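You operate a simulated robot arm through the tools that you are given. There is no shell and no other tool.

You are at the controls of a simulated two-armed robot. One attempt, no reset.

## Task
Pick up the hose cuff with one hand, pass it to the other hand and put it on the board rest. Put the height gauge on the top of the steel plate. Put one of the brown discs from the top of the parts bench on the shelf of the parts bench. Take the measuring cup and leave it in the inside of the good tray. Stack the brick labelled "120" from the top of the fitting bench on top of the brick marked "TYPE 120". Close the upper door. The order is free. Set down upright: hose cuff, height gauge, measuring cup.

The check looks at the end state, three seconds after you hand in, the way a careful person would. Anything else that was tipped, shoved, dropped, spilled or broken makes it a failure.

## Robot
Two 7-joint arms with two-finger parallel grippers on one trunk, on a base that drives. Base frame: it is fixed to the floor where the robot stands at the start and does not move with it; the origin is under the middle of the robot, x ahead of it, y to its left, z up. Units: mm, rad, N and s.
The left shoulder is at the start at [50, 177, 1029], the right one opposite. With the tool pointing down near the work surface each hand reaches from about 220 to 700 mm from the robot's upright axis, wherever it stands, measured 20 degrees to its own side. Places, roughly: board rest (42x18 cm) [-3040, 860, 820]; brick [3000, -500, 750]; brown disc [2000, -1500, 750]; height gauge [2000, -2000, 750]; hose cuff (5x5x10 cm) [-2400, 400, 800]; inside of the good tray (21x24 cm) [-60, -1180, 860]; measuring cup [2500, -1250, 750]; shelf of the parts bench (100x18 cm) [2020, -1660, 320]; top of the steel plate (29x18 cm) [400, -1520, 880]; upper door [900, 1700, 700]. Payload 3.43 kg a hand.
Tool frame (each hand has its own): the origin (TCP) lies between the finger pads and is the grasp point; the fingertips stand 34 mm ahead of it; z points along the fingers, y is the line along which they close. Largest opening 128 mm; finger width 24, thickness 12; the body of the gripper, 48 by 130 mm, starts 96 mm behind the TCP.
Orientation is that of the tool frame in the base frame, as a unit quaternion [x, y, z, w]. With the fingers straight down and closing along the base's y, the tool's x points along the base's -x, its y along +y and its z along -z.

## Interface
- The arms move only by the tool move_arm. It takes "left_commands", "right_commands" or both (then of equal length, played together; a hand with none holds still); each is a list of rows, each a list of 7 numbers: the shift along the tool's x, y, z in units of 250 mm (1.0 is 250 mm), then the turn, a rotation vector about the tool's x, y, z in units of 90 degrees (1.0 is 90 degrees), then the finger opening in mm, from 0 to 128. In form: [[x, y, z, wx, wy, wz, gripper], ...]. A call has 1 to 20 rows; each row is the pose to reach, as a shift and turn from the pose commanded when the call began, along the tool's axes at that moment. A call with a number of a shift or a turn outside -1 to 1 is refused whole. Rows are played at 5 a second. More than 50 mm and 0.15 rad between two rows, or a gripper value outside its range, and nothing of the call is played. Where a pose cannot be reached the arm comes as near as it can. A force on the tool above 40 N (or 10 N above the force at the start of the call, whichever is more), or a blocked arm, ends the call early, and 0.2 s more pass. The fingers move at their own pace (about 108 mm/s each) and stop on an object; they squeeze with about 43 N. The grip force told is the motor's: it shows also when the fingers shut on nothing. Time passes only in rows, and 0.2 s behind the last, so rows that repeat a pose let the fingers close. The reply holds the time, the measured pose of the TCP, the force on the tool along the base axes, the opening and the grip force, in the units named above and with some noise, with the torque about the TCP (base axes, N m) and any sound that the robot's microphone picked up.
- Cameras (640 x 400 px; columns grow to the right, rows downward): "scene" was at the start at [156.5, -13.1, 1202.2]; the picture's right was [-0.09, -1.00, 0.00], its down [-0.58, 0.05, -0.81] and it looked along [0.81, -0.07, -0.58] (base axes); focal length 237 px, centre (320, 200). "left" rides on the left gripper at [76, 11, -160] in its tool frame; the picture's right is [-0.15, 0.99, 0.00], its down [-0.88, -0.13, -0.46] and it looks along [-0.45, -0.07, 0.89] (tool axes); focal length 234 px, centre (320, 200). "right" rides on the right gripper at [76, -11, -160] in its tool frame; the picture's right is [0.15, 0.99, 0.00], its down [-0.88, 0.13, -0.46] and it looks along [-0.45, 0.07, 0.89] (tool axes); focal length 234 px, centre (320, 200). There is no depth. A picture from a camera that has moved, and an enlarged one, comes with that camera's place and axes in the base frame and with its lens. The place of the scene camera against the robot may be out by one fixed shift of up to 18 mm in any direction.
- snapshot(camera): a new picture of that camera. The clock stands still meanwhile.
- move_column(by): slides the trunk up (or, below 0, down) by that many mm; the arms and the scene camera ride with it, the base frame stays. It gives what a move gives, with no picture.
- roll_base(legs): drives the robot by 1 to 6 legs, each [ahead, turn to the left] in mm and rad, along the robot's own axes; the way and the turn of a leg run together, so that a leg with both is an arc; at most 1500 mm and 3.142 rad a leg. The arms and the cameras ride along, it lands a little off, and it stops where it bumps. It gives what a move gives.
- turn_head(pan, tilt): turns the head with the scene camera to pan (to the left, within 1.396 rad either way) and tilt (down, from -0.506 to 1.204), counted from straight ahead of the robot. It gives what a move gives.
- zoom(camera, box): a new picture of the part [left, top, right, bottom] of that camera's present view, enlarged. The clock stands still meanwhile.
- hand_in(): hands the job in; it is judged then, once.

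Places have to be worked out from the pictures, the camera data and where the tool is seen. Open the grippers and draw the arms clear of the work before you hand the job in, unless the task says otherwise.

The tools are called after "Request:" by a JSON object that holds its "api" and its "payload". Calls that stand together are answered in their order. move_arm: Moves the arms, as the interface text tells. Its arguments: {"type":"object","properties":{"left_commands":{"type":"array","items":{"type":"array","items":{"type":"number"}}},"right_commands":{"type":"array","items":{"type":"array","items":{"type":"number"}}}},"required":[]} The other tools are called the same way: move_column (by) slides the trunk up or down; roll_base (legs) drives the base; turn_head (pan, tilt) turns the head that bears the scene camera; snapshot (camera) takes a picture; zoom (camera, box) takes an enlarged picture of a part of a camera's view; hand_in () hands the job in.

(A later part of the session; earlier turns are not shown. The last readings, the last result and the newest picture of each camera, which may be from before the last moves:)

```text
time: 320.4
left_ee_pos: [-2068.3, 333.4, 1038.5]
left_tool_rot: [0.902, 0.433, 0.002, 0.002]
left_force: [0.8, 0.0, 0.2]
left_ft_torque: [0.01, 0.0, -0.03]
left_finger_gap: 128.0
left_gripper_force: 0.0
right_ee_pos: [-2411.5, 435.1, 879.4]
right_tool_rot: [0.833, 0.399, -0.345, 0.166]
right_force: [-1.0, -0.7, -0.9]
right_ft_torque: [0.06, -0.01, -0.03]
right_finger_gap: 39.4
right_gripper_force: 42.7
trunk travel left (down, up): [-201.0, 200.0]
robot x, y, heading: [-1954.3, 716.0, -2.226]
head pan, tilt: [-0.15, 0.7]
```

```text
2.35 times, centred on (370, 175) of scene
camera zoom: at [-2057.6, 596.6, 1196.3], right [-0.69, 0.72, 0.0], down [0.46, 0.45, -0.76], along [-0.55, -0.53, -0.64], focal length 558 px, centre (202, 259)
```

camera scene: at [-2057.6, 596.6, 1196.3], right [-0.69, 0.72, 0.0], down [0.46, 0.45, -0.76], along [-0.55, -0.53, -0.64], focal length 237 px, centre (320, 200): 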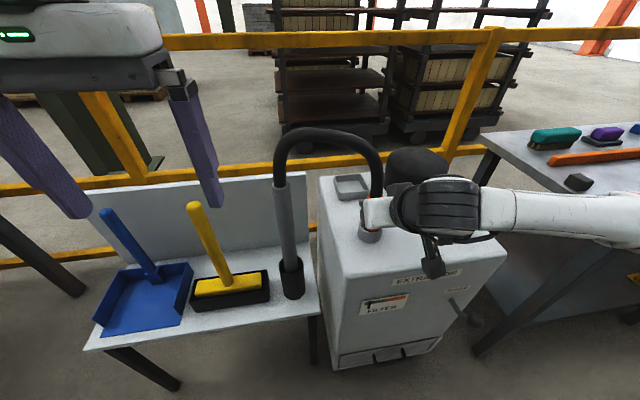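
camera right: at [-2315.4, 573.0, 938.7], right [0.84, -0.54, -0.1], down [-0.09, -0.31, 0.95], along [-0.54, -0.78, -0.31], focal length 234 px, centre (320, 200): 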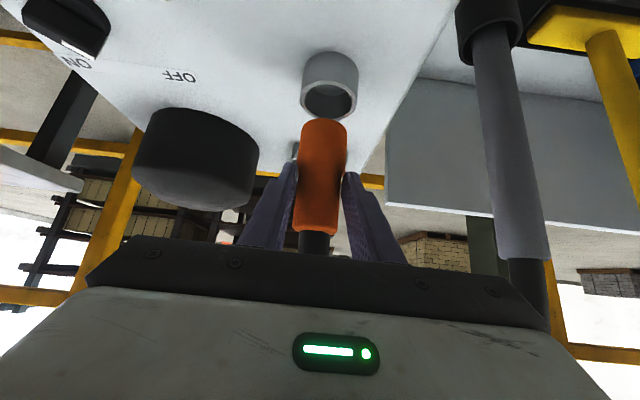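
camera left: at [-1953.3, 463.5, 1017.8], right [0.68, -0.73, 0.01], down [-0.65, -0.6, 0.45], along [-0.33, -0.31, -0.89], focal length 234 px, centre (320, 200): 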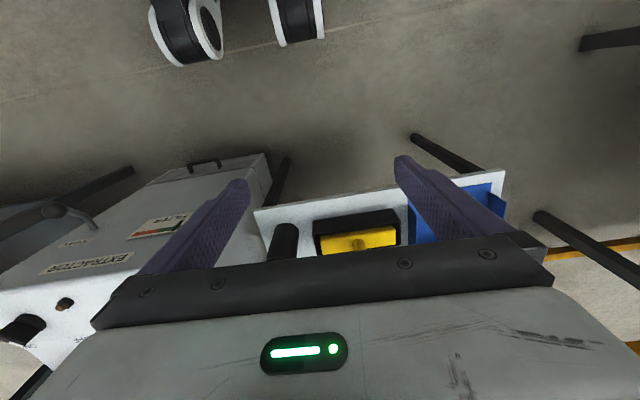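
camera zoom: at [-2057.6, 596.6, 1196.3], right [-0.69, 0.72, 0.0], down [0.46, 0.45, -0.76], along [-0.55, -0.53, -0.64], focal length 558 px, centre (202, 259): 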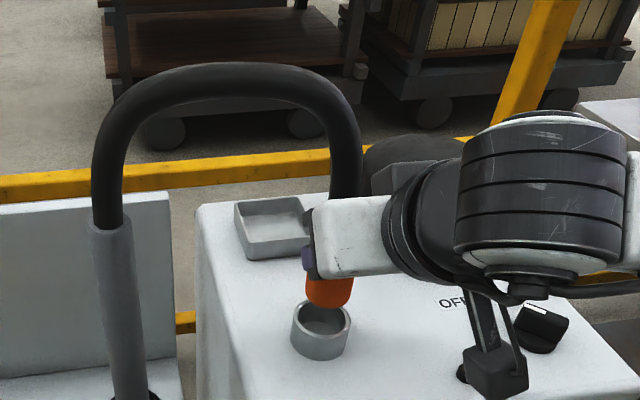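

The cuff is out of its socket and the hose end follows it with no noticeable force. I draw it carefully back toward the robot and watch the hose and wand.

Request:
{"api": "move_arm", "payload": {"right_commands": [[-0.02, 0, -0.1, 0, 0, 0, 28], [0.02, -0.02, -0.22, 0, 0, 0, 28], [0.1, -0.04, -0.32, 0, 0, 0, 28], [0.18, -0.06, -0.4, 0, 0, 0, 28], [0.18, -0.06, -0.4, 0, 0, 0, 28]]}}

Request:
{"api": "snapshot", "payload": {"camera": "scene"}}

Request:
{"api": "snapshot", "payload": {"camera": "right"}}

```text
time: 321.6
left_ee_pos: [-2068.2, 331.8, 1039.5]
left_tool_rot: [0.901, 0.433, 0.002, 0.002]
left_force: [0.1, -0.6, -0.2]
left_ft_torque: [0.02, -0.03, -0.02]
left_finger_gap: 127.9
left_gripper_force: 0.1
right_ee_pos: [-2371.0, 495.9, 925.9]
right_tool_rot: [0.833, 0.398, -0.346, 0.166]
right_force: [0.1, -0.2, -1.6]
right_ft_torque: [0.04, -0.02, 0.01]
right_finger_gap: 39.2
right_gripper_force: 42.8
right hand out of reach, approached as far as the arm can: row 3, 4, 5
trunk travel left (down, up): [-201.0, 200.0]
robot x, y, heading: [-1953.1, 719.4, -2.221]
head pan, tilt: [-0.15, 0.7]
```

```text
taken
camera scene: at [-2057.6, 596.5, 1196.3], right [-0.69, 0.72, 0.0], down [0.46, 0.45, -0.76], along [-0.55, -0.53, -0.64], focal length 237 px, centre (320, 200)
```

scene: 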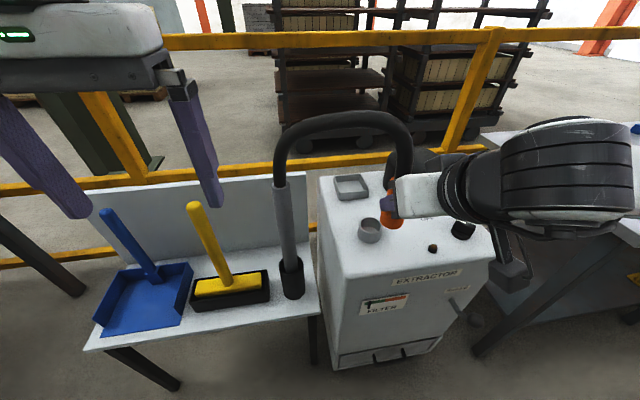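

```text
taken
camera right: at [-2277.2, 632.6, 985.5], right [0.84, -0.54, -0.1], down [-0.09, -0.31, 0.95], along [-0.54, -0.78, -0.31], focal length 234 px, centre (320, 200)
```

right: 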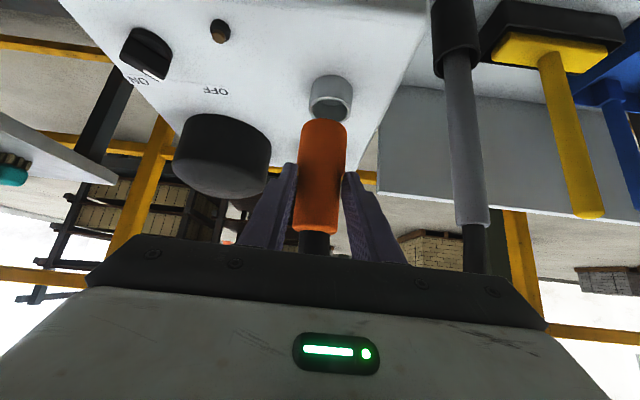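

The hose just follows visually. Next I need to see the board rest. I back the robot away a little, keeping the cuff up, and look to the right.

Request:
{"api": "move_column", "payload": {"by": 100}}

Request:
{"api": "roll_base", "payload": {"legs": [[-150, 0]]}}

Request:
{"api": "snapshot", "payload": {"camera": "scene"}}

Request:
{"api": "turn_head", "payload": {"pan": -0.9, "tilt": 0.45}}

Request:
{"api": "snapshot", "payload": {"camera": "scene"}}

```text
time: 323.0
left_ee_pos: [-2070.7, 332.7, 1138.5]
left_tool_rot: [0.902, 0.433, 0.002, 0.002]
left_force: [0.2, -0.3, -1.0]
left_ft_torque: [0.03, -0.01, 0.02]
left_finger_gap: 128.0
left_gripper_force: 0.0
right_ee_pos: [-2371.0, 496.1, 1025.4]
right_tool_rot: [0.833, 0.399, -0.345, 0.166]
right_force: [-0.2, -0.3, -1.1]
right_ft_torque: [0.03, 0.01, 0.01]
right_finger_gap: 39.2
right_gripper_force: 42.9
trunk travel left (down, up): [-301.0, 100.0]
robot x, y, heading: [-1951.8, 718.6, -2.229]
head pan, tilt: [-0.15, 0.7]
```

```text
time: 324.3
left_ee_pos: [-1979.3, 448.8, 1139.9]
left_tool_rot: [0.902, 0.432, 0.002, 0.002]
left_force: [0.2, 0.3, 0.2]
left_ft_torque: [-0.03, -0.01, 0.0]
left_finger_gap: 127.9
left_gripper_force: 0.0
right_ee_pos: [-2282.5, 611.0, 1025.3]
right_tool_rot: [0.834, 0.397, -0.346, 0.166]
right_force: [-0.9, 0.0, -0.9]
right_ft_torque: [0.0, -0.01, -0.01]
right_finger_gap: 39.5
right_gripper_force: 43.2
trunk travel left (down, up): [-301.0, 100.0]
robot x, y, heading: [-1866.4, 831.5, -2.229]
head pan, tilt: [-0.15, 0.7]
```

```text
taken
camera scene: at [-1967.7, 713.6, 1296.4], right [-0.69, 0.72, 0.0], down [0.46, 0.45, -0.77], along [-0.55, -0.53, -0.64], focal length 237 px, centre (320, 200)
```

scene: 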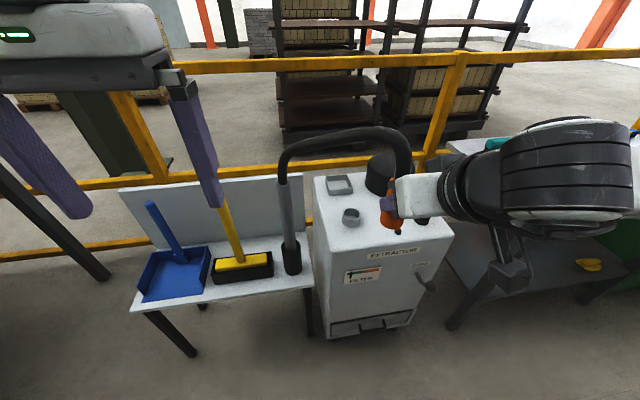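

```text
time: 325.4
left_ee_pos: [-1979.8, 450.5, 1139.8]
left_tool_rot: [0.902, 0.431, 0.002, 0.001]
left_force: [0.1, -0.4, 1.0]
left_ft_torque: [0.05, 0.03, 0.01]
left_finger_gap: 127.9
left_gripper_force: 0.1
right_ee_pos: [-2281.4, 612.0, 1025.2]
right_tool_rot: [0.834, 0.399, -0.345, 0.166]
right_force: [0.2, -0.2, -0.9]
right_ft_torque: [0.03, 0.0, -0.02]
right_finger_gap: 39.2
right_gripper_force: 42.8
trunk travel left (down, up): [-301.0, 100.0]
robot x, y, heading: [-1859.0, 834.2, -2.228]
head pan, tilt: [-0.901, 0.45]
```

```text
taken
camera scene: at [-1998.8, 770.5, 1318.5], right [-0.02, 1.0, 0.0], down [0.44, 0.01, -0.9], along [-0.9, -0.01, -0.44], focal length 237 px, centre (320, 200)
```

scene: 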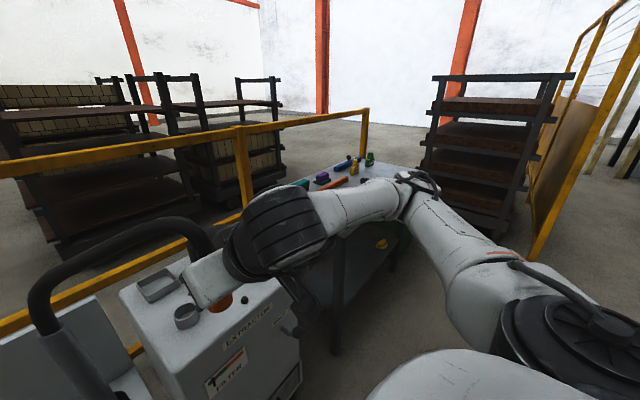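

The hose keeps following with ~1 N force and the wand hasn't moved. I turn right and drive part of the way toward the board rest, checking force.

Request:
{"api": "roll_base", "payload": {"legs": [[0, -0.7]]}}

Request:
{"api": "turn_head", "payload": {"pan": 0.75, "tilt": 0.5}}

Request:
{"api": "snapshot", "payload": {"camera": "scene"}}

```text
time: 327.7
left_ee_pos: [-2200.6, 616.0, 1139.3]
left_tool_rot: [0.995, 0.095, 0.001, 0.003]
left_force: [-0.5, 0.4, -0.9]
left_ft_torque: [-0.03, -0.01, 0.03]
left_finger_gap: 128.3
left_gripper_force: 0.1
right_ee_pos: [-2327.0, 936.0, 1026.5]
right_tool_rot: [0.92, 0.087, -0.38, 0.038]
right_force: [0.9, -0.2, -1.1]
right_ft_torque: [-0.03, -0.03, 0.05]
right_finger_gap: 39.2
right_gripper_force: 43.1
trunk travel left (down, up): [-301.0, 100.0]
robot x, y, heading: [-1861.4, 833.9, -2.933]
head pan, tilt: [-0.901, 0.45]
```

```text
time: 329.4
left_ee_pos: [-2201.0, 615.1, 1139.4]
left_tool_rot: [0.995, 0.095, 0.001, 0.003]
left_force: [0.5, -0.5, 0.0]
left_ft_torque: [0.03, -0.01, 0.0]
left_finger_gap: 128.0
left_gripper_force: 0.2
right_ee_pos: [-2326.0, 936.1, 1026.3]
right_tool_rot: [0.92, 0.087, -0.381, 0.038]
right_force: [0.8, -0.3, -1.5]
right_ft_torque: [0.03, -0.02, -0.02]
right_finger_gap: 39.4
right_gripper_force: 42.5
trunk travel left (down, up): [-301.0, 100.0]
robot x, y, heading: [-1863.8, 832.7, -2.929]
head pan, tilt: [0.75, 0.499]
```

```text
taken
camera scene: at [-1984.8, 738.2, 1314.0], right [-0.82, 0.57, 0.0], down [0.27, 0.39, -0.88], along [-0.5, -0.72, -0.48], focal length 237 px, centre (320, 200)
```

scene: 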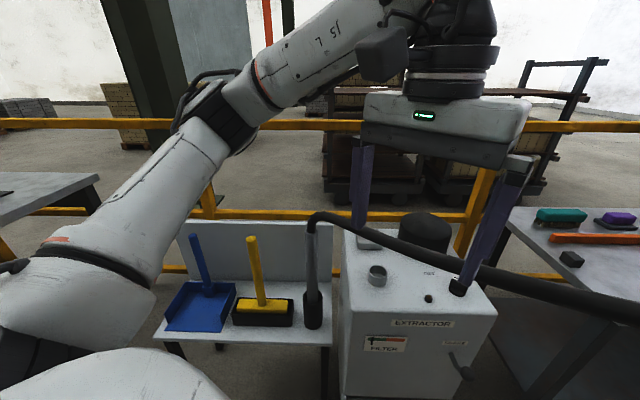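

The hose simply stretches to follow, no force. I continue toward the board rest bench in two steps.

Request:
{"api": "roll_base", "payload": {"legs": [[0, -0.74], [550, 0]]}}

Request:
{"api": "turn_head", "payload": {"pan": 0.9, "tilt": 0.5}}

Request:
{"api": "snapshot", "payload": {"camera": "scene"}}

Request:
{"api": "turn_head", "payload": {"pan": 0.3, "tilt": 0.45}}

Request:
{"api": "snapshot", "payload": {"camera": "scene"}}

```text
time: 334.6
left_ee_pos: [-2734.8, 1186.2, 1138.6]
left_tool_rot: [0.961, -0.275, 0.001, 0.002]
left_force: [-0.7, -0.3, 0.3]
left_ft_torque: [0.04, 0.0, -0.01]
left_finger_gap: 128.3
left_gripper_force: 0.0
right_ee_pos: [-2607.8, 1506.2, 1025.3]
right_tool_rot: [0.888, -0.255, -0.368, -0.105]
right_force: [-1.1, 0.0, -1.2]
right_ft_torque: [-0.01, -0.04, 0.02]
right_finger_gap: 39.3
right_gripper_force: 43.0
trunk travel left (down, up): [-301.0, 100.0]
robot x, y, heading: [-2338.5, 1117.3, 2.604]
head pan, tilt: [0.75, 0.499]
```

```text
time: 335.3
left_ee_pos: [-2735.2, 1186.1, 1138.5]
left_tool_rot: [0.961, -0.276, 0.0, 0.002]
left_force: [0.4, -0.5, -0.9]
left_ft_torque: [0.0, 0.01, -0.02]
left_finger_gap: 127.9
left_gripper_force: 0.1
right_ee_pos: [-2609.4, 1505.4, 1025.6]
right_tool_rot: [0.888, -0.256, -0.368, -0.105]
right_force: [0.5, -0.2, -1.8]
right_ft_torque: [-0.04, 0.01, -0.03]
right_finger_gap: 39.5
right_gripper_force: 42.9
trunk travel left (down, up): [-301.0, 100.0]
robot x, y, heading: [-2342.2, 1121.4, 2.601]
head pan, tilt: [0.901, 0.499]
```

```text
taken
camera scene: at [-2486.0, 1114.0, 1314.0], right [-0.35, 0.94, 0.0], down [0.45, 0.17, -0.88], along [-0.82, -0.31, -0.48], focal length 237 px, centre (320, 200)
```

scene: 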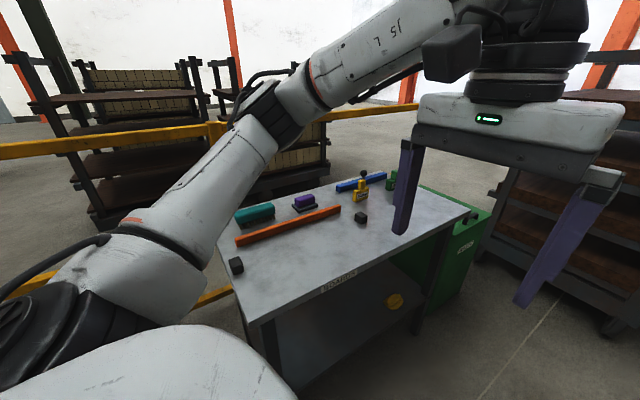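

```text
time: 336.3
left_ee_pos: [-2734.8, 1186.2, 1138.7]
left_tool_rot: [0.961, -0.275, -0.001, 0.003]
left_force: [-1.2, 0.0, -0.5]
left_ft_torque: [0.0, 0.01, -0.02]
left_finger_gap: 128.0
left_gripper_force: 0.1
right_ee_pos: [-2607.3, 1505.0, 1026.7]
right_tool_rot: [0.888, -0.256, -0.367, -0.106]
right_force: [-0.3, 0.1, -1.1]
right_ft_torque: [0.0, 0.0, -0.01]
right_finger_gap: 39.3
right_gripper_force: 43.5
trunk travel left (down, up): [-301.0, 100.0]
robot x, y, heading: [-2338.8, 1115.0, 2.603]
head pan, tilt: [0.3, 0.45]
```

```text
taken
camera scene: at [-2490.3, 1167.8, 1318.5], right [0.23, 0.97, 0.0], down [0.42, -0.1, -0.9], along [-0.88, 0.21, -0.44], focal length 237 px, centre (320, 200)
```

scene: 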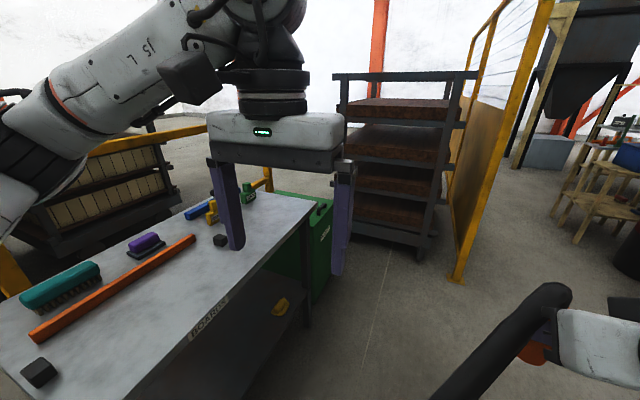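

The bench is "BOARDS"; the board rest is the area between the two black blocks (midpoint ≈(-3043,862), bench top z≈820), with the orange bar behind it. I drive in front of it, facing it.

Request:
{"api": "roll_base", "payload": {"legs": [[0, 0.15], [405, 0], [0, 1.3]]}}

Request:
{"api": "turn_head", "payload": {"pan": 0.0, "tilt": 0.65}}

Request:
{"api": "snapshot", "payload": {"camera": "scene"}}

Request:
{"api": "snapshot", "payload": {"camera": "left"}}

Request:
{"api": "snapshot", "payload": {"camera": "right"}}

```text
time: 342.7
left_ee_pos: [-2843.6, 892.3, 1139.2]
left_tool_rot: [0.905, 0.426, 0.001, 0.002]
left_force: [-0.3, 0.5, 0.9]
left_ft_torque: [-0.01, 0.01, -0.01]
left_finger_gap: 127.8
left_gripper_force: 0.1
right_ee_pos: [-3143.7, 1059.5, 1025.9]
right_tool_rot: [0.837, 0.392, -0.346, 0.163]
right_force: [0.2, 0.7, 0.0]
right_ft_torque: [0.03, 0.02, 0.0]
right_finger_gap: 39.5
right_gripper_force: 42.6
trunk travel left (down, up): [-301.0, 100.0]
robot x, y, heading: [-2720.1, 1275.6, -2.241]
head pan, tilt: [0.3, 0.45]
```

```text
time: 343.5
left_ee_pos: [-2844.5, 890.4, 1138.5]
left_tool_rot: [0.905, 0.425, 0.002, 0.001]
left_force: [0.3, -0.1, -0.1]
left_ft_torque: [-0.02, -0.04, 0.03]
left_finger_gap: 127.7
left_gripper_force: 0.0
right_ee_pos: [-3143.6, 1059.9, 1026.1]
right_tool_rot: [0.837, 0.392, -0.347, 0.163]
right_force: [0.2, 0.6, -1.0]
right_ft_torque: [0.04, -0.05, -0.01]
right_finger_gap: 39.4
right_gripper_force: 42.9
trunk travel left (down, up): [-301.0, 100.0]
robot x, y, heading: [-2718.9, 1274.5, -2.243]
head pan, tilt: [0.0, 0.649]
```

```text
taken
camera scene: at [-2820.2, 1145.7, 1300.7], right [-0.78, 0.62, 0.0], down [0.38, 0.47, -0.8], along [-0.49, -0.62, -0.6], focal length 237 px, centre (320, 200)
```

scene: 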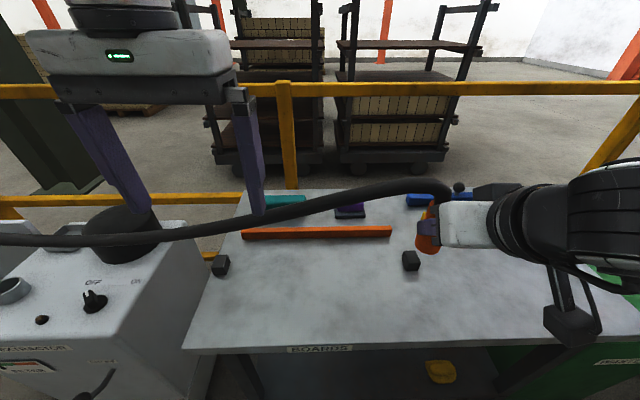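

```text
taken
camera left: at [-2788.7, 943.0, 1297.8], right [0.67, -0.74, 0.01], down [-0.66, -0.59, 0.45], along [-0.33, -0.31, -0.89], focal length 234 px, centre (320, 200)
```

left: 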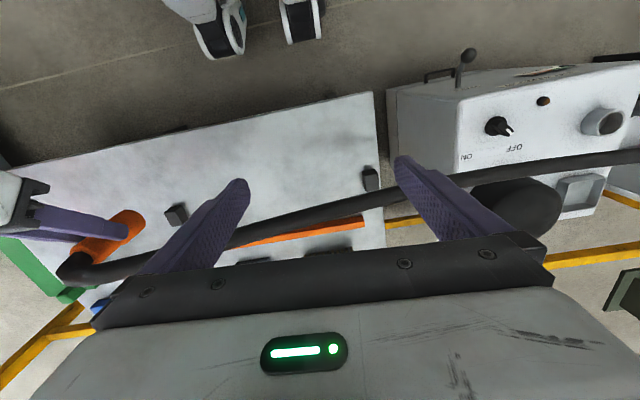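

```text
taken
camera right: at [-3047.6, 1195.1, 1085.4], right [0.83, -0.55, -0.1], down [-0.09, -0.31, 0.95], along [-0.55, -0.77, -0.31], focal length 234 px, centre (320, 200)
```

right: 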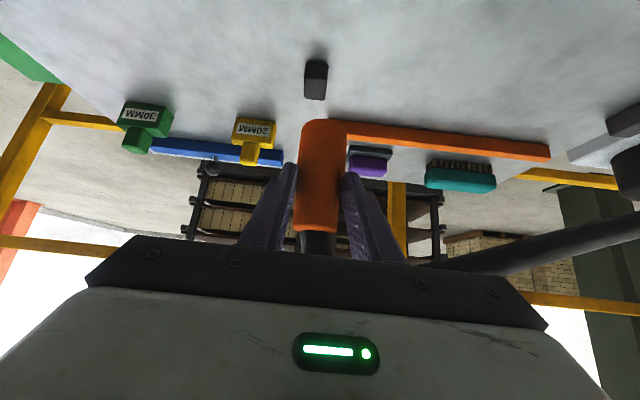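

The cuff hangs fine. I notice the extractor's knob; I zoom to check that my earlier mishap didn't turn it.

Request:
{"api": "zoom", "payload": {"camera": "left", "box": [430, 70, 590, 190]}}

Request:
{"api": "zoom", "payload": {"camera": "scene", "box": [0, 230, 180, 400]}}

```text
3.33 times, centred on (510, 130) of left
camera zoom: at [-2788.7, 943.0, 1297.8], right [0.67, -0.74, 0.01], down [-0.66, -0.59, 0.45], along [-0.33, -0.31, -0.89], focal length 781 px, centre (-313, 433)
```

zoom: 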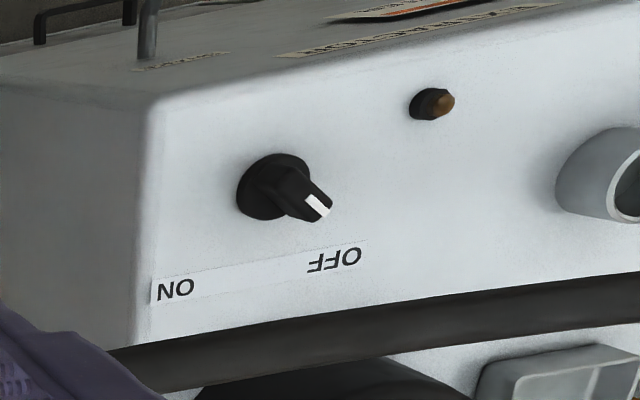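

```text
2.35 times, centred on (90, 315) of scene
camera zoom: at [-2820.2, 1145.7, 1300.7], right [-0.78, 0.62, 0.0], down [0.38, 0.47, -0.8], along [-0.49, -0.62, -0.6], focal length 558 px, centre (861, -71)
```

zoom: 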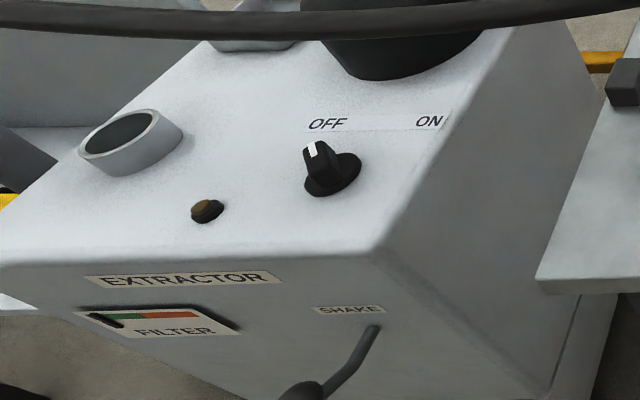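

The knob is still at OFF, lamp off — fine. Now I'll set the cuff down on the board rest area, then re-grip it higher for a proper hand-to-hand pass. First I move the left hand aside and bring the cuff over the area.

Request:
{"api": "move_arm", "payload": {"left_commands": [[0, 0.1, 0, 0, 0, 0, 128], [0, 0.2, 0, 0, 0, 0, 128], [0, 0.3, 0, 0, 0, 0, 128], [0, 0.4, 0, 0, 0, 0, 128], [0, 0.4, 0, 0, 0, 0, 128], [0, 0.4, 0, 0, 0, 0, 128]], "right_commands": [[0, 0, 0, 0, 0, 0, 28], [-0.03, 0.14, 0.03, 0, 0, 0, 28], [-0.06, 0.29, 0.06, 0, 0, 0, 28], [-0.09, 0.43, 0.09, 0, 0, 0, 28], [-0.11, 0.56, 0.11, 0, 0, 0, 28], [-0.128, 0.682, 0.128, 0, 0, 0, 28]]}}

Request:
{"api": "snapshot", "payload": {"camera": "scene"}}

Request:
{"api": "snapshot", "payload": {"camera": "right"}}

```text
time: 344.9
left_ee_pos: [-2766.9, 828.5, 1139.1]
left_tool_rot: [0.905, 0.426, 0.002, 0.002]
left_force: [-0.7, -0.1, 0.4]
left_ft_torque: [0.01, 0.0, 0.01]
left_finger_gap: 127.8
left_gripper_force: 0.1
right_ee_pos: [-3038.7, 916.3, 1027.6]
right_tool_rot: [0.836, 0.392, -0.347, 0.164]
right_force: [-0.1, 0.8, -1.2]
right_ft_torque: [0.03, 0.01, 0.0]
right_finger_gap: 39.1
right_gripper_force: 42.7
trunk travel left (down, up): [-301.0, 100.0]
robot x, y, heading: [-2721.1, 1273.9, -2.24]
head pan, tilt: [0.0, 0.649]
```

```text
taken
camera scene: at [-2819.8, 1145.3, 1300.6], right [-0.78, 0.62, 0.0], down [0.38, 0.47, -0.8], along [-0.5, -0.62, -0.6], focal length 237 px, centre (320, 200)
```

scene: 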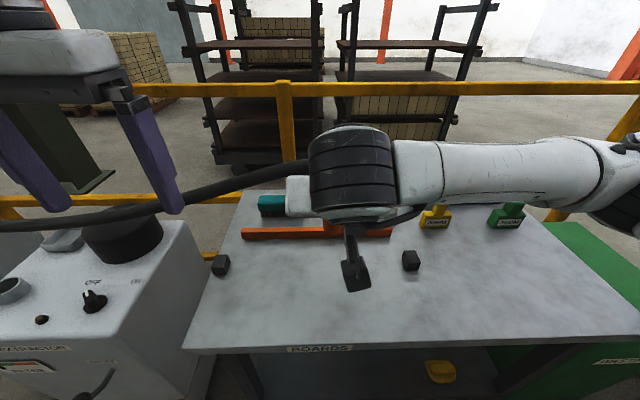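

```text
taken
camera right: at [-2942.4, 1052.2, 1087.3], right [0.83, -0.55, -0.1], down [-0.09, -0.31, 0.95], along [-0.56, -0.77, -0.31], focal length 234 px, centre (320, 200)
```

right: 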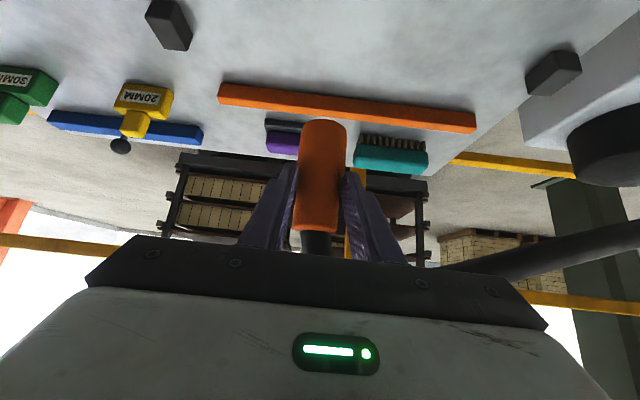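

The cuff is over the board-rest area (axis ≈(-3050,901)). I lower with the trunk in two steps.

Request:
{"api": "move_column", "payload": {"by": -118}}

Request:
{"api": "snapshot", "payload": {"camera": "right"}}

Request:
{"api": "snapshot", "payload": {"camera": "scene"}}

```text
time: 346.3
left_ee_pos: [-2767.7, 828.1, 1021.0]
left_tool_rot: [0.905, 0.426, 0.002, 0.002]
left_force: [0.4, 0.8, -0.3]
left_ft_torque: [-0.01, 0.03, 0.01]
left_finger_gap: 128.0
left_gripper_force: 0.2
right_ee_pos: [-3038.5, 917.6, 910.6]
right_tool_rot: [0.837, 0.392, -0.346, 0.163]
right_force: [-1.0, 0.8, -0.7]
right_ft_torque: [0.06, -0.01, -0.01]
right_finger_gap: 39.2
right_gripper_force: 42.5
trunk travel left (down, up): [-183.0, 218.0]
robot x, y, heading: [-2721.6, 1276.8, -2.242]
head pan, tilt: [0.0, 0.649]
```

```text
taken
camera right: at [-2942.9, 1053.0, 969.5], right [0.83, -0.55, -0.1], down [-0.09, -0.31, 0.95], along [-0.55, -0.77, -0.31], focal length 234 px, centre (320, 200)
```

right: 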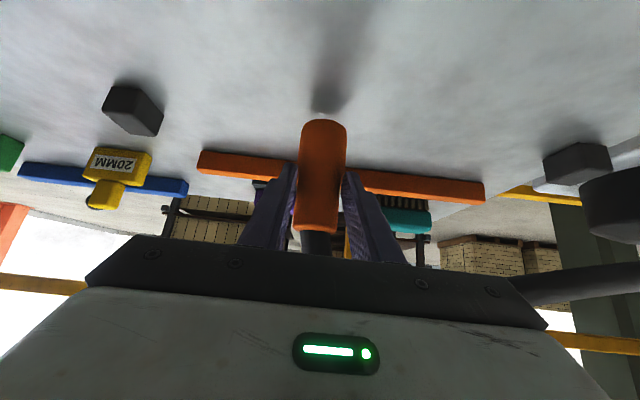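

```text
taken
camera scene: at [-2820.2, 1145.8, 1182.7], right [-0.78, 0.62, 0.0], down [0.38, 0.47, -0.8], along [-0.5, -0.62, -0.6], focal length 237 px, centre (320, 200)
```

scene: 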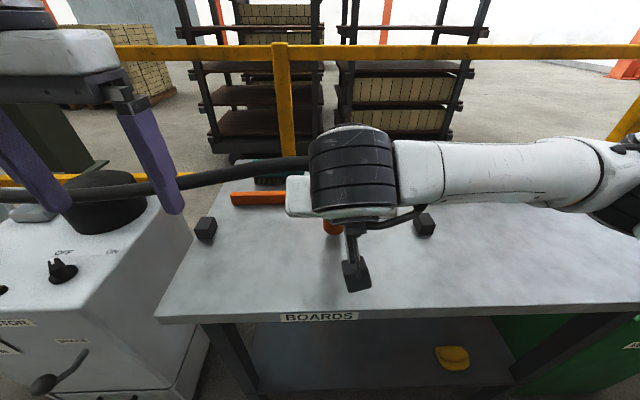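

The bottom is ~17 mm above the bench. I lower further slowly.

Request:
{"api": "move_column", "payload": {"by": -11}}

Request:
{"api": "move_arm", "payload": {"right_commands": [[0.006, 0, 0.006, 0, 0, 0, 28], [0.012, 0, 0.012, 0, 0, 0, 28], [0.017, 0, 0.017, 0, 0, 0, 28]]}}

Request:
{"api": "snapshot", "payload": {"camera": "right"}}

```text
time: 346.9
left_ee_pos: [-2767.3, 828.6, 1009.7]
left_tool_rot: [0.905, 0.425, 0.002, 0.002]
left_force: [-0.7, 0.6, -0.3]
left_ft_torque: [-0.02, -0.01, 0.03]
left_finger_gap: 127.7
left_gripper_force: 0.0
right_ee_pos: [-3038.6, 916.9, 899.6]
right_tool_rot: [0.837, 0.391, -0.347, 0.163]
right_force: [0.0, 0.2, -0.6]
right_ft_torque: [-0.01, 0.0, -0.02]
right_finger_gap: 39.2
right_gripper_force: 43.5
trunk travel left (down, up): [-172.0, 229.0]
robot x, y, heading: [-2721.3, 1275.5, -2.245]
head pan, tilt: [0.0, 0.649]
```

```text
time: 347.7
left_ee_pos: [-2766.2, 827.7, 1009.8]
left_tool_rot: [0.905, 0.426, 0.002, 0.002]
left_force: [0.1, -0.6, 0.3]
left_ft_torque: [-0.04, -0.02, 0.01]
left_finger_gap: 128.1
left_gripper_force: 0.1
right_ee_pos: [-3039.4, 916.8, 893.7]
right_tool_rot: [0.836, 0.393, -0.346, 0.165]
right_force: [0.4, 0.0, -1.5]
right_ft_torque: [0.05, 0.01, 0.0]
right_finger_gap: 39.3
right_gripper_force: 42.8
trunk travel left (down, up): [-172.0, 229.0]
robot x, y, heading: [-2721.7, 1271.3, -2.242]
head pan, tilt: [0.0, 0.649]
```

```text
taken
camera right: at [-2943.4, 1053.1, 952.4], right [0.83, -0.55, -0.1], down [-0.09, -0.31, 0.95], along [-0.55, -0.77, -0.31], focal length 234 px, centre (320, 200)
```

right: 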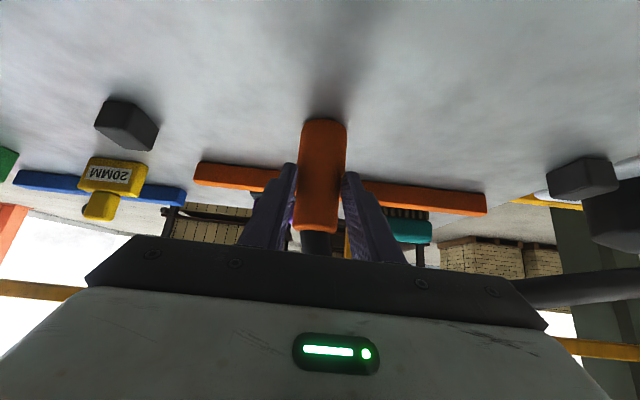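

Request:
{"api": "move_arm", "payload": {"right_commands": [[0.004, 0, 0.004, 0, 0, 0, 28], [0.008, 0, 0.008, 0, 0, 0, 28], [0.012, 0, 0.012, 0, 0, 0, 28], [0.016, 0, 0.016, 0, 0, 0, 28]]}}

```text
time: 348.7
left_ee_pos: [-2765.6, 829.1, 1010.9]
left_tool_rot: [0.905, 0.426, 0.001, 0.002]
left_force: [0.3, -0.5, 0.5]
left_ft_torque: [0.01, -0.01, 0.02]
left_finger_gap: 128.1
left_gripper_force: 0.1
right_ee_pos: [-3039.7, 918.3, 891.4]
right_tool_rot: [0.836, 0.39, -0.35, 0.166]
right_force: [-1.1, 6.7, 19.2]
right_ft_torque: [-0.03, 0.2, -0.15]
right_finger_gap: 39.1
right_gripper_force: 42.9
trunk travel left (down, up): [-172.0, 229.0]
robot x, y, heading: [-2719.3, 1272.0, -2.235]
head pan, tilt: [0.0, 0.649]
```

Contact with the bench. I ease off, open, move the right hand 16 mm up and re-grip the cuff higher (it stands on the bench meanwhile).

Request:
{"api": "move_arm", "payload": {"right_commands": [[-0.008, 0, -0.008, 0, 0, 0, 28], [-0.008, 0, -0.008, 0, 0, 0, 50], [-0.008, 0, -0.008, 0, 0, 0, 60], [-0.008, 0, -0.008, 0, 0, 0, 60]]}}

Request:
{"api": "snapshot", "payload": {"camera": "right"}}

Request:
{"api": "zoom", "payload": {"camera": "scene", "box": [220, 140, 440, 320]}}

```text
time: 349.7
left_ee_pos: [-2766.7, 828.2, 1010.4]
left_tool_rot: [0.905, 0.425, 0.002, 0.002]
left_force: [-0.8, 0.3, 0.4]
left_ft_torque: [0.02, -0.03, 0.01]
left_finger_gap: 128.0
left_gripper_force: 0.0
right_ee_pos: [-3039.3, 917.4, 890.9]
right_tool_rot: [0.837, 0.392, -0.346, 0.163]
right_force: [0.6, 0.2, 0.4]
right_ft_torque: [0.0, 0.02, -0.03]
right_finger_gap: 59.8
right_gripper_force: 0.1
trunk travel left (down, up): [-172.0, 229.0]
robot x, y, heading: [-2720.2, 1275.9, -2.239]
head pan, tilt: [0.0, 0.649]
```

```text
taken
camera right: at [-2942.5, 1052.9, 949.7], right [0.83, -0.55, -0.1], down [-0.09, -0.31, 0.95], along [-0.55, -0.77, -0.31], focal length 234 px, centre (320, 200)
```

right: 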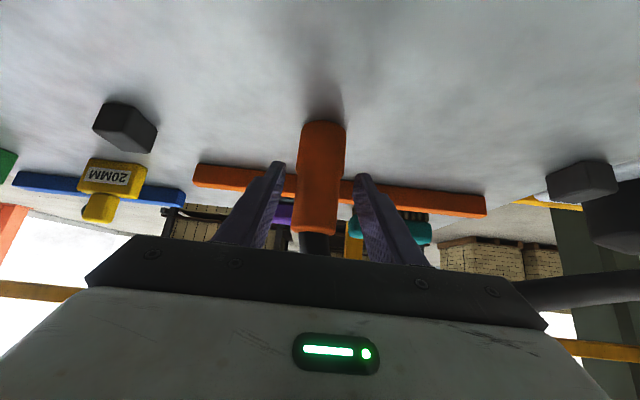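

```text
2.22 times, centred on (330, 230) of scene
camera zoom: at [-2820.2, 1145.7, 1171.6], right [-0.78, 0.62, 0.0], down [0.38, 0.47, -0.8], along [-0.5, -0.62, -0.6], focal length 528 px, centre (298, 133)
```

zoom: 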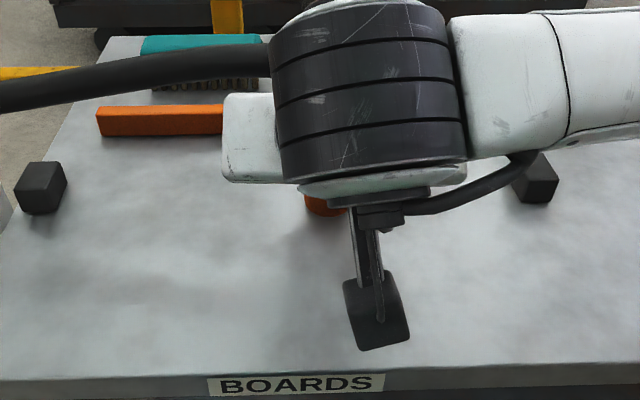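

The cuff stands upright on the board rest. To do the hand-to-hand pass, I withdraw the right hand back and to the right, so the left hand can first grip the cuff low from the left side.

Request:
{"api": "move_arm", "payload": {"right_commands": [[0, 0, 0, 0, 0, 0, 80], [0, 0, -0.12, 0, 0, 0, 80], [0, 0, -0.28, 0, 0, 0, 80], [0, 0, -0.44, 0, 0, 0, 80], [-0.05, -0.12, -0.55, 0, 0, 0, 80], [-0.1, -0.28, -0.6, 0, 0, 0, 80], [-0.1, -0.46, -0.6, 0, 0, 0, 80], [-0.1, -0.62, -0.6, 0, 0, 0, 80], [-0.1, -0.8, -0.6, 0, 0, 0, 80], [-0.1, -0.8, -0.6, 0, 0, 0, 80]]}}

Request:
{"api": "snapshot", "payload": {"camera": "scene"}}

Request:
{"api": "snapshot", "payload": {"camera": "left"}}

Request:
{"api": "snapshot", "payload": {"camera": "right"}}

```text
time: 351.9
left_ee_pos: [-2767.5, 828.4, 1010.5]
left_tool_rot: [0.905, 0.425, 0.001, 0.002]
left_force: [1.1, 0.9, -0.6]
left_ft_torque: [-0.01, -0.02, -0.03]
left_finger_gap: 127.6
left_gripper_force: 0.1
right_ee_pos: [-3136.5, 1113.6, 1013.9]
right_tool_rot: [0.837, 0.39, -0.348, 0.162]
right_force: [0.2, -0.7, 0.1]
right_ft_torque: [-0.01, 0.0, 0.0]
right_finger_gap: 79.9
right_gripper_force: 0.1
trunk travel left (down, up): [-172.0, 229.0]
robot x, y, heading: [-2717.7, 1275.5, -2.241]
head pan, tilt: [0.0, 0.649]
```

```text
taken
camera scene: at [-2820.2, 1145.8, 1171.6], right [-0.78, 0.62, 0.0], down [0.38, 0.47, -0.8], along [-0.49, -0.62, -0.6], focal length 237 px, centre (320, 200)
```

scene: 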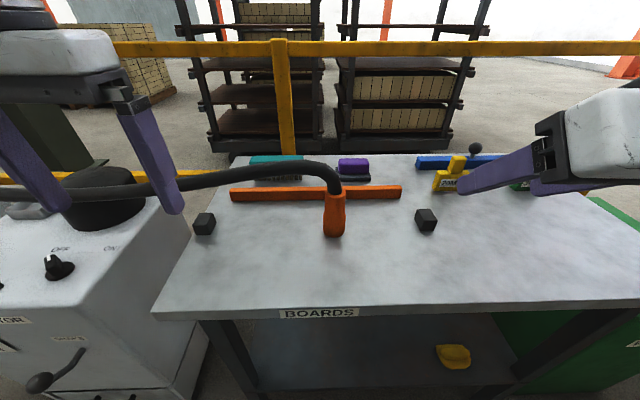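

```text
taken
camera left: at [-2712.1, 879.2, 1168.7], right [0.67, -0.74, 0.01], down [-0.66, -0.59, 0.45], along [-0.33, -0.31, -0.89], focal length 234 px, centre (320, 200)
```

left: 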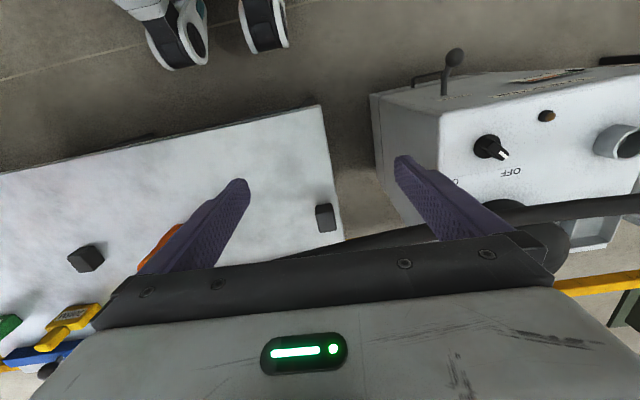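

```text
taken
camera right: at [-3040.4, 1249.7, 1072.7], right [0.83, -0.55, -0.1], down [-0.09, -0.31, 0.95], along [-0.55, -0.77, -0.31], focal length 234 px, centre (320, 200)
```

right: 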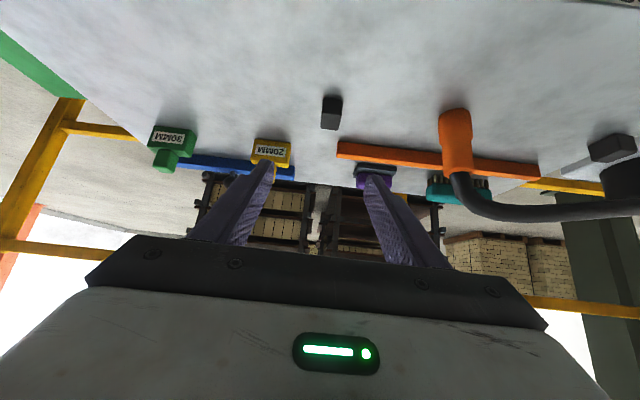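

The cuff stands well; the hose leads off to the left-rear. I'll use the left hand from the front-left (yaw −0.55, tilt 45°) low on the cuff, and the right hand later from the right side higher up. Move the left hand to its pre-grasp pose.

Request:
{"api": "move_arm", "payload": {"left_commands": [[-0.023, -0.125, 0.02, 0.0196, -0.0696, 0.0474, 100], [-0.047, -0.249, 0.05, 0.0393, -0.139, 0.0947, 80], [-0.07, -0.374, 0.1, 0.0589, -0.2087, 0.142, 80], [-0.094, -0.498, 0.15, 0.0785, -0.278, 0.1895, 80], [-0.117, -0.623, 0.2, 0.098, -0.348, 0.237, 80], [-0.141, -0.747, 0.25, 0.1178, -0.4174, 0.284, 80], [-0.164, -0.872, 0.302, 0.1374, -0.487, 0.3316, 80], [-0.164, -0.872, 0.302, 0.1374, -0.487, 0.3316, 80]]}}

Request:
{"api": "snapshot", "payload": {"camera": "left"}}

Request:
{"api": "snapshot", "payload": {"camera": "scene"}}

```text
time: 353.7
left_ee_pos: [-2962.0, 935.3, 935.0]
left_tool_rot: [0.912, 0.149, -0.377, 0.064]
left_force: [0.3, 0.2, -0.2]
left_ft_torque: [0.05, -0.03, 0.01]
left_finger_gap: 80.0
left_gripper_force: 0.1
right_ee_pos: [-3137.6, 1114.0, 1014.1]
right_tool_rot: [0.837, 0.392, -0.346, 0.163]
right_force: [0.1, -0.6, -0.9]
right_ft_torque: [0.0, -0.04, -0.01]
right_finger_gap: 80.6
right_gripper_force: 0.1
trunk travel left (down, up): [-172.0, 229.0]
robot x, y, heading: [-2722.4, 1276.7, -2.239]
head pan, tilt: [0.0, 0.649]
```

```text
taken
camera left: at [-2801.4, 978.2, 992.3], right [0.22, -0.97, 0.11], down [-0.33, 0.03, 0.94], along [-0.92, -0.24, -0.31], focal length 234 px, centre (320, 200)
```

left: 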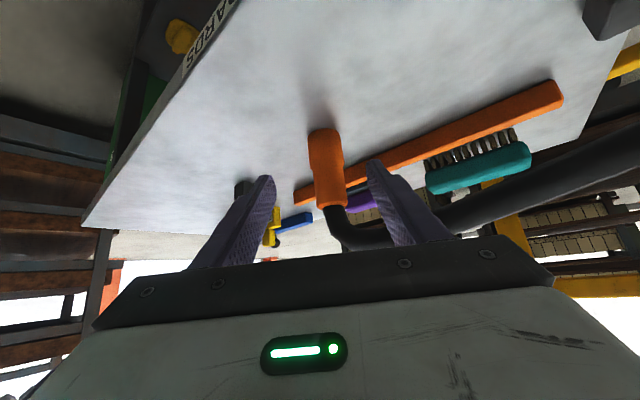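

```text
taken
camera scene: at [-2820.2, 1145.7, 1171.7], right [-0.78, 0.62, 0.0], down [0.38, 0.47, -0.8], along [-0.5, -0.62, -0.6], focal length 237 px, centre (320, 200)
```

scene: 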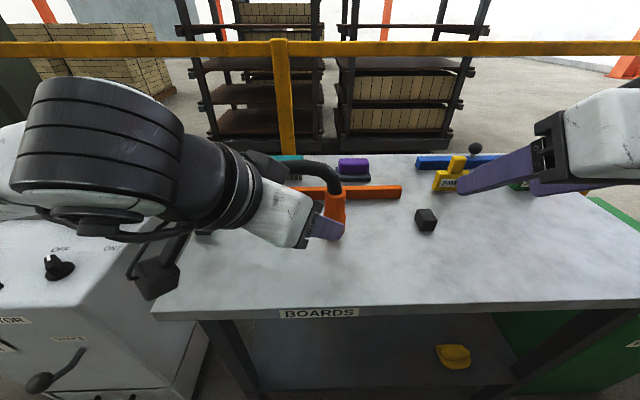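

The left hand reached the pre-grasp pose; cuff axis ≈(-3049,901). I advance to the low grasp position.

Request:
{"api": "move_arm", "payload": {"left_commands": [[0.002, 0.007, 0.11, 0, 0, 0, 80], [0.004, 0.013, 0.22, 0, 0, 0, 80], [0.006, 0.02, 0.33, 0, 0, 0, 80], [0.008, 0.026, 0.42, 0, 0, 0, 80], [0.008, 0.026, 0.42, 0, 0, 0, 80]]}}

Request:
{"api": "snapshot", "payload": {"camera": "left"}}

Request:
{"api": "snapshot", "payload": {"camera": "right"}}

```text
time: 354.9
left_ee_pos: [-3027.0, 903.7, 856.1]
left_tool_rot: [0.912, 0.15, -0.376, 0.064]
left_force: [0.5, -0.2, 0.3]
left_ft_torque: [0.02, 0.0, 0.0]
left_finger_gap: 79.8
left_gripper_force: 0.0
right_ee_pos: [-3136.2, 1113.7, 1013.8]
right_tool_rot: [0.836, 0.393, -0.346, 0.164]
right_force: [0.1, 0.3, -0.2]
right_ft_torque: [0.04, -0.03, 0.01]
right_finger_gap: 79.8
right_gripper_force: 0.1
trunk travel left (down, up): [-172.0, 229.0]
robot x, y, heading: [-2725.2, 1271.7, -2.241]
head pan, tilt: [0.0, 0.649]
```

```text
taken
camera left: at [-2867.5, 946.8, 914.5], right [0.22, -0.97, 0.11], down [-0.33, 0.03, 0.94], along [-0.92, -0.24, -0.31], focal length 234 px, centre (320, 200)
```

left: 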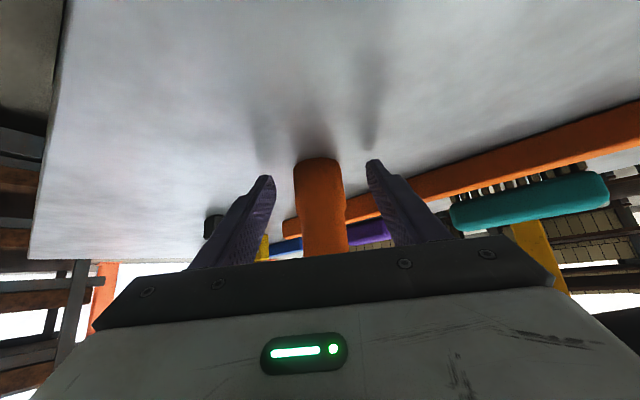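

```text
taken
camera right: at [-3040.2, 1249.3, 1072.7], right [0.83, -0.55, -0.1], down [-0.09, -0.31, 0.95], along [-0.55, -0.77, -0.31], focal length 234 px, centre (320, 200)
```

right: 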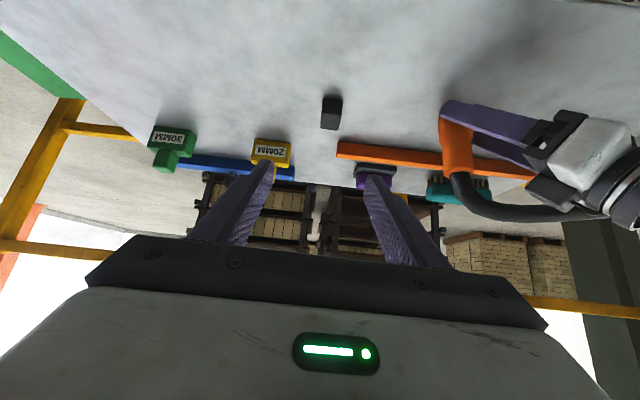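

The cuff is centred between the left fingers. I close the left hand on it.

Request:
{"api": "move_arm", "payload": {"left_commands": [[0, 0, 0, 0, 0, 0, 60], [0, 0, 0, 0, 0, 0, 35], [0, 0, 0, 0, 0, 0, 28], [0, 0, 0, 0, 0, 0, 28]]}}

Request:
{"api": "snapshot", "payload": {"camera": "left"}}

```text
time: 355.9
left_ee_pos: [-3028.0, 902.6, 856.7]
left_tool_rot: [0.912, 0.15, -0.376, 0.063]
left_force: [-0.7, 0.7, -0.5]
left_ft_torque: [0.0, 0.03, -0.02]
left_finger_gap: 41.9
left_gripper_force: 43.4
right_ee_pos: [-3136.2, 1113.4, 1013.2]
right_tool_rot: [0.837, 0.392, -0.346, 0.164]
right_force: [-0.8, -0.2, 0.1]
right_ft_torque: [-0.03, 0.0, 0.02]
right_finger_gap: 79.9
right_gripper_force: 0.1
trunk travel left (down, up): [-172.0, 229.0]
robot x, y, heading: [-2719.3, 1275.7, -2.238]
head pan, tilt: [0.0, 0.649]
```

```text
taken
camera left: at [-2867.3, 947.0, 914.8], right [0.22, -0.97, 0.11], down [-0.33, 0.03, 0.94], along [-0.92, -0.24, -0.31], focal length 234 px, centre (320, 200)
```

left: 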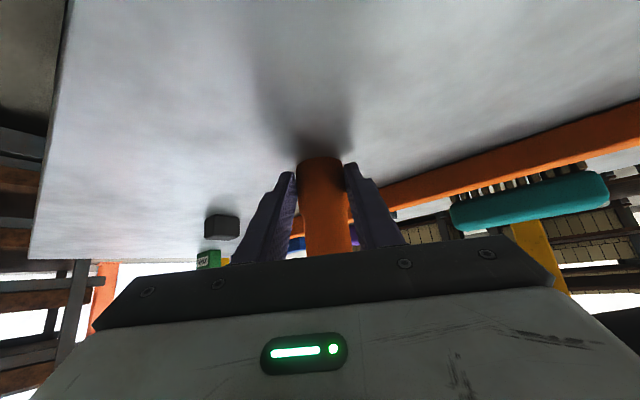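

Left grip is firm (41.9 mm). I lift the cuff 35 mm with the left hand and at the same time swing the right hand to its pre-grasp pose on the right side of the cuff.

Request:
{"api": "move_arm", "payload": {"left_commands": [[-0.02, 0, -0.02, 0, 0, 0, 28], [-0.05, 0, -0.05, 0, 0, 0, 28], [-0.08, 0, -0.08, 0, 0, 0, 28], [-0.099, 0, -0.099, 0, 0, 0, 28], [-0.099, 0, -0.099, 0, 0, 0, 28], [-0.099, 0, -0.099, 0, 0, 0, 28], [-0.099, 0, -0.099, 0, 0, 0, 28], [-0.099, 0, -0.099, 0, 0, 0, 28], [-0.099, 0, -0.099, 0, 0, 0, 28], [-0.099, 0, -0.099, 0, 0, 0, 28], [-0.099, 0, -0.099, 0, 0, 0, 28]], "right_commands": [[0, 0, -0.05, -0.0586, 0, -0.0584, 80], [-0.02, 0.02, -0.05, -0.117, 0, -0.117, 80], [-0.04, 0.04, -0.05, -0.176, 0, -0.175, 80], [-0.06, 0.08, 0, -0.234, 0, -0.2336, 80], [-0.09, 0.13, 0.05, -0.293, 0, -0.292, 80], [-0.12, 0.19, 0.1, -0.3516, 0, -0.35, 80], [-0.15, 0.25, 0.14, -0.41, 0, -0.4088, 80], [-0.18, 0.31, 0.17, -0.469, 0, -0.467, 80], [-0.21, 0.37, 0.2, -0.527, 0, -0.5256, 80], [-0.24, 0.42, 0.22, -0.586, 0, -0.584, 80], [-0.255, 0.45, 0.225, -0.586, 0, -0.584, 80]]}}

Request:
{"api": "snapshot", "payload": {"camera": "scene"}}

Request:
{"api": "snapshot", "payload": {"camera": "right"}}

Request:
{"api": "snapshot", "payload": {"camera": "left"}}

```text
time: 358.3
left_ee_pos: [-3026.5, 904.1, 891.8]
left_tool_rot: [0.912, 0.151, -0.375, 0.064]
left_force: [0.4, 0.5, -1.2]
left_ft_torque: [0.01, -0.01, 0.0]
left_finger_gap: 41.9
left_gripper_force: 42.6
right_ee_pos: [-3063.4, 1039.0, 1063.1]
right_tool_rot: [0.456, 0.802, -0.194, 0.334]
right_force: [-0.4, -0.9, -0.3]
right_ft_torque: [0.0, -0.02, 0.02]
right_finger_gap: 79.9
right_gripper_force: 0.1
right hand out of reach, approached as far as the arm can: row 8, 9, 10, 11
trunk travel left (down, up): [-172.0, 229.0]
robot x, y, heading: [-2722.5, 1274.7, -2.243]
head pan, tilt: [0.0, 0.649]
```

```text
taken
camera scene: at [-2819.9, 1145.6, 1171.6], right [-0.78, 0.62, 0.0], down [0.38, 0.47, -0.8], along [-0.5, -0.62, -0.6], focal length 237 px, centre (320, 200)
```

scene: 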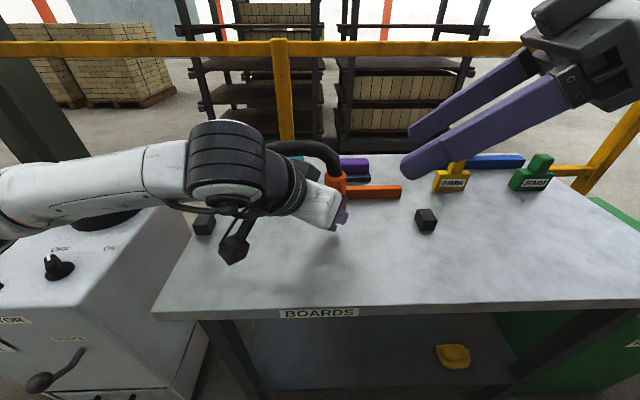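

```text
taken
camera right: at [-3159.2, 1177.6, 1121.1], right [0.8, 0.59, -0.11], down [0.27, -0.18, 0.95], along [0.54, -0.78, -0.3], focal length 234 px, centre (320, 200)
```

right: 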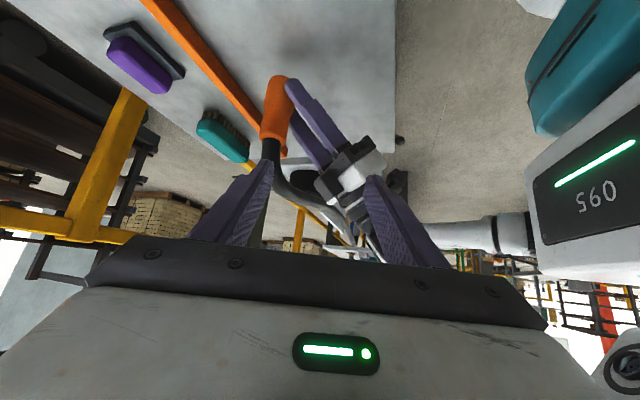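

```text
taken
camera left: at [-2867.3, 947.7, 950.5], right [0.22, -0.97, 0.11], down [-0.33, 0.03, 0.94], along [-0.92, -0.24, -0.31], focal length 234 px, centre (320, 200)
```

left: 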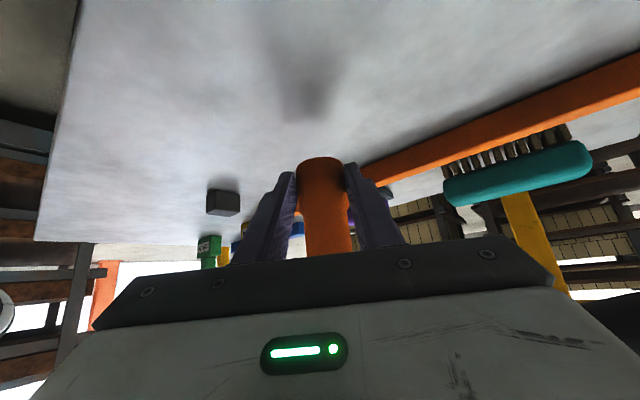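

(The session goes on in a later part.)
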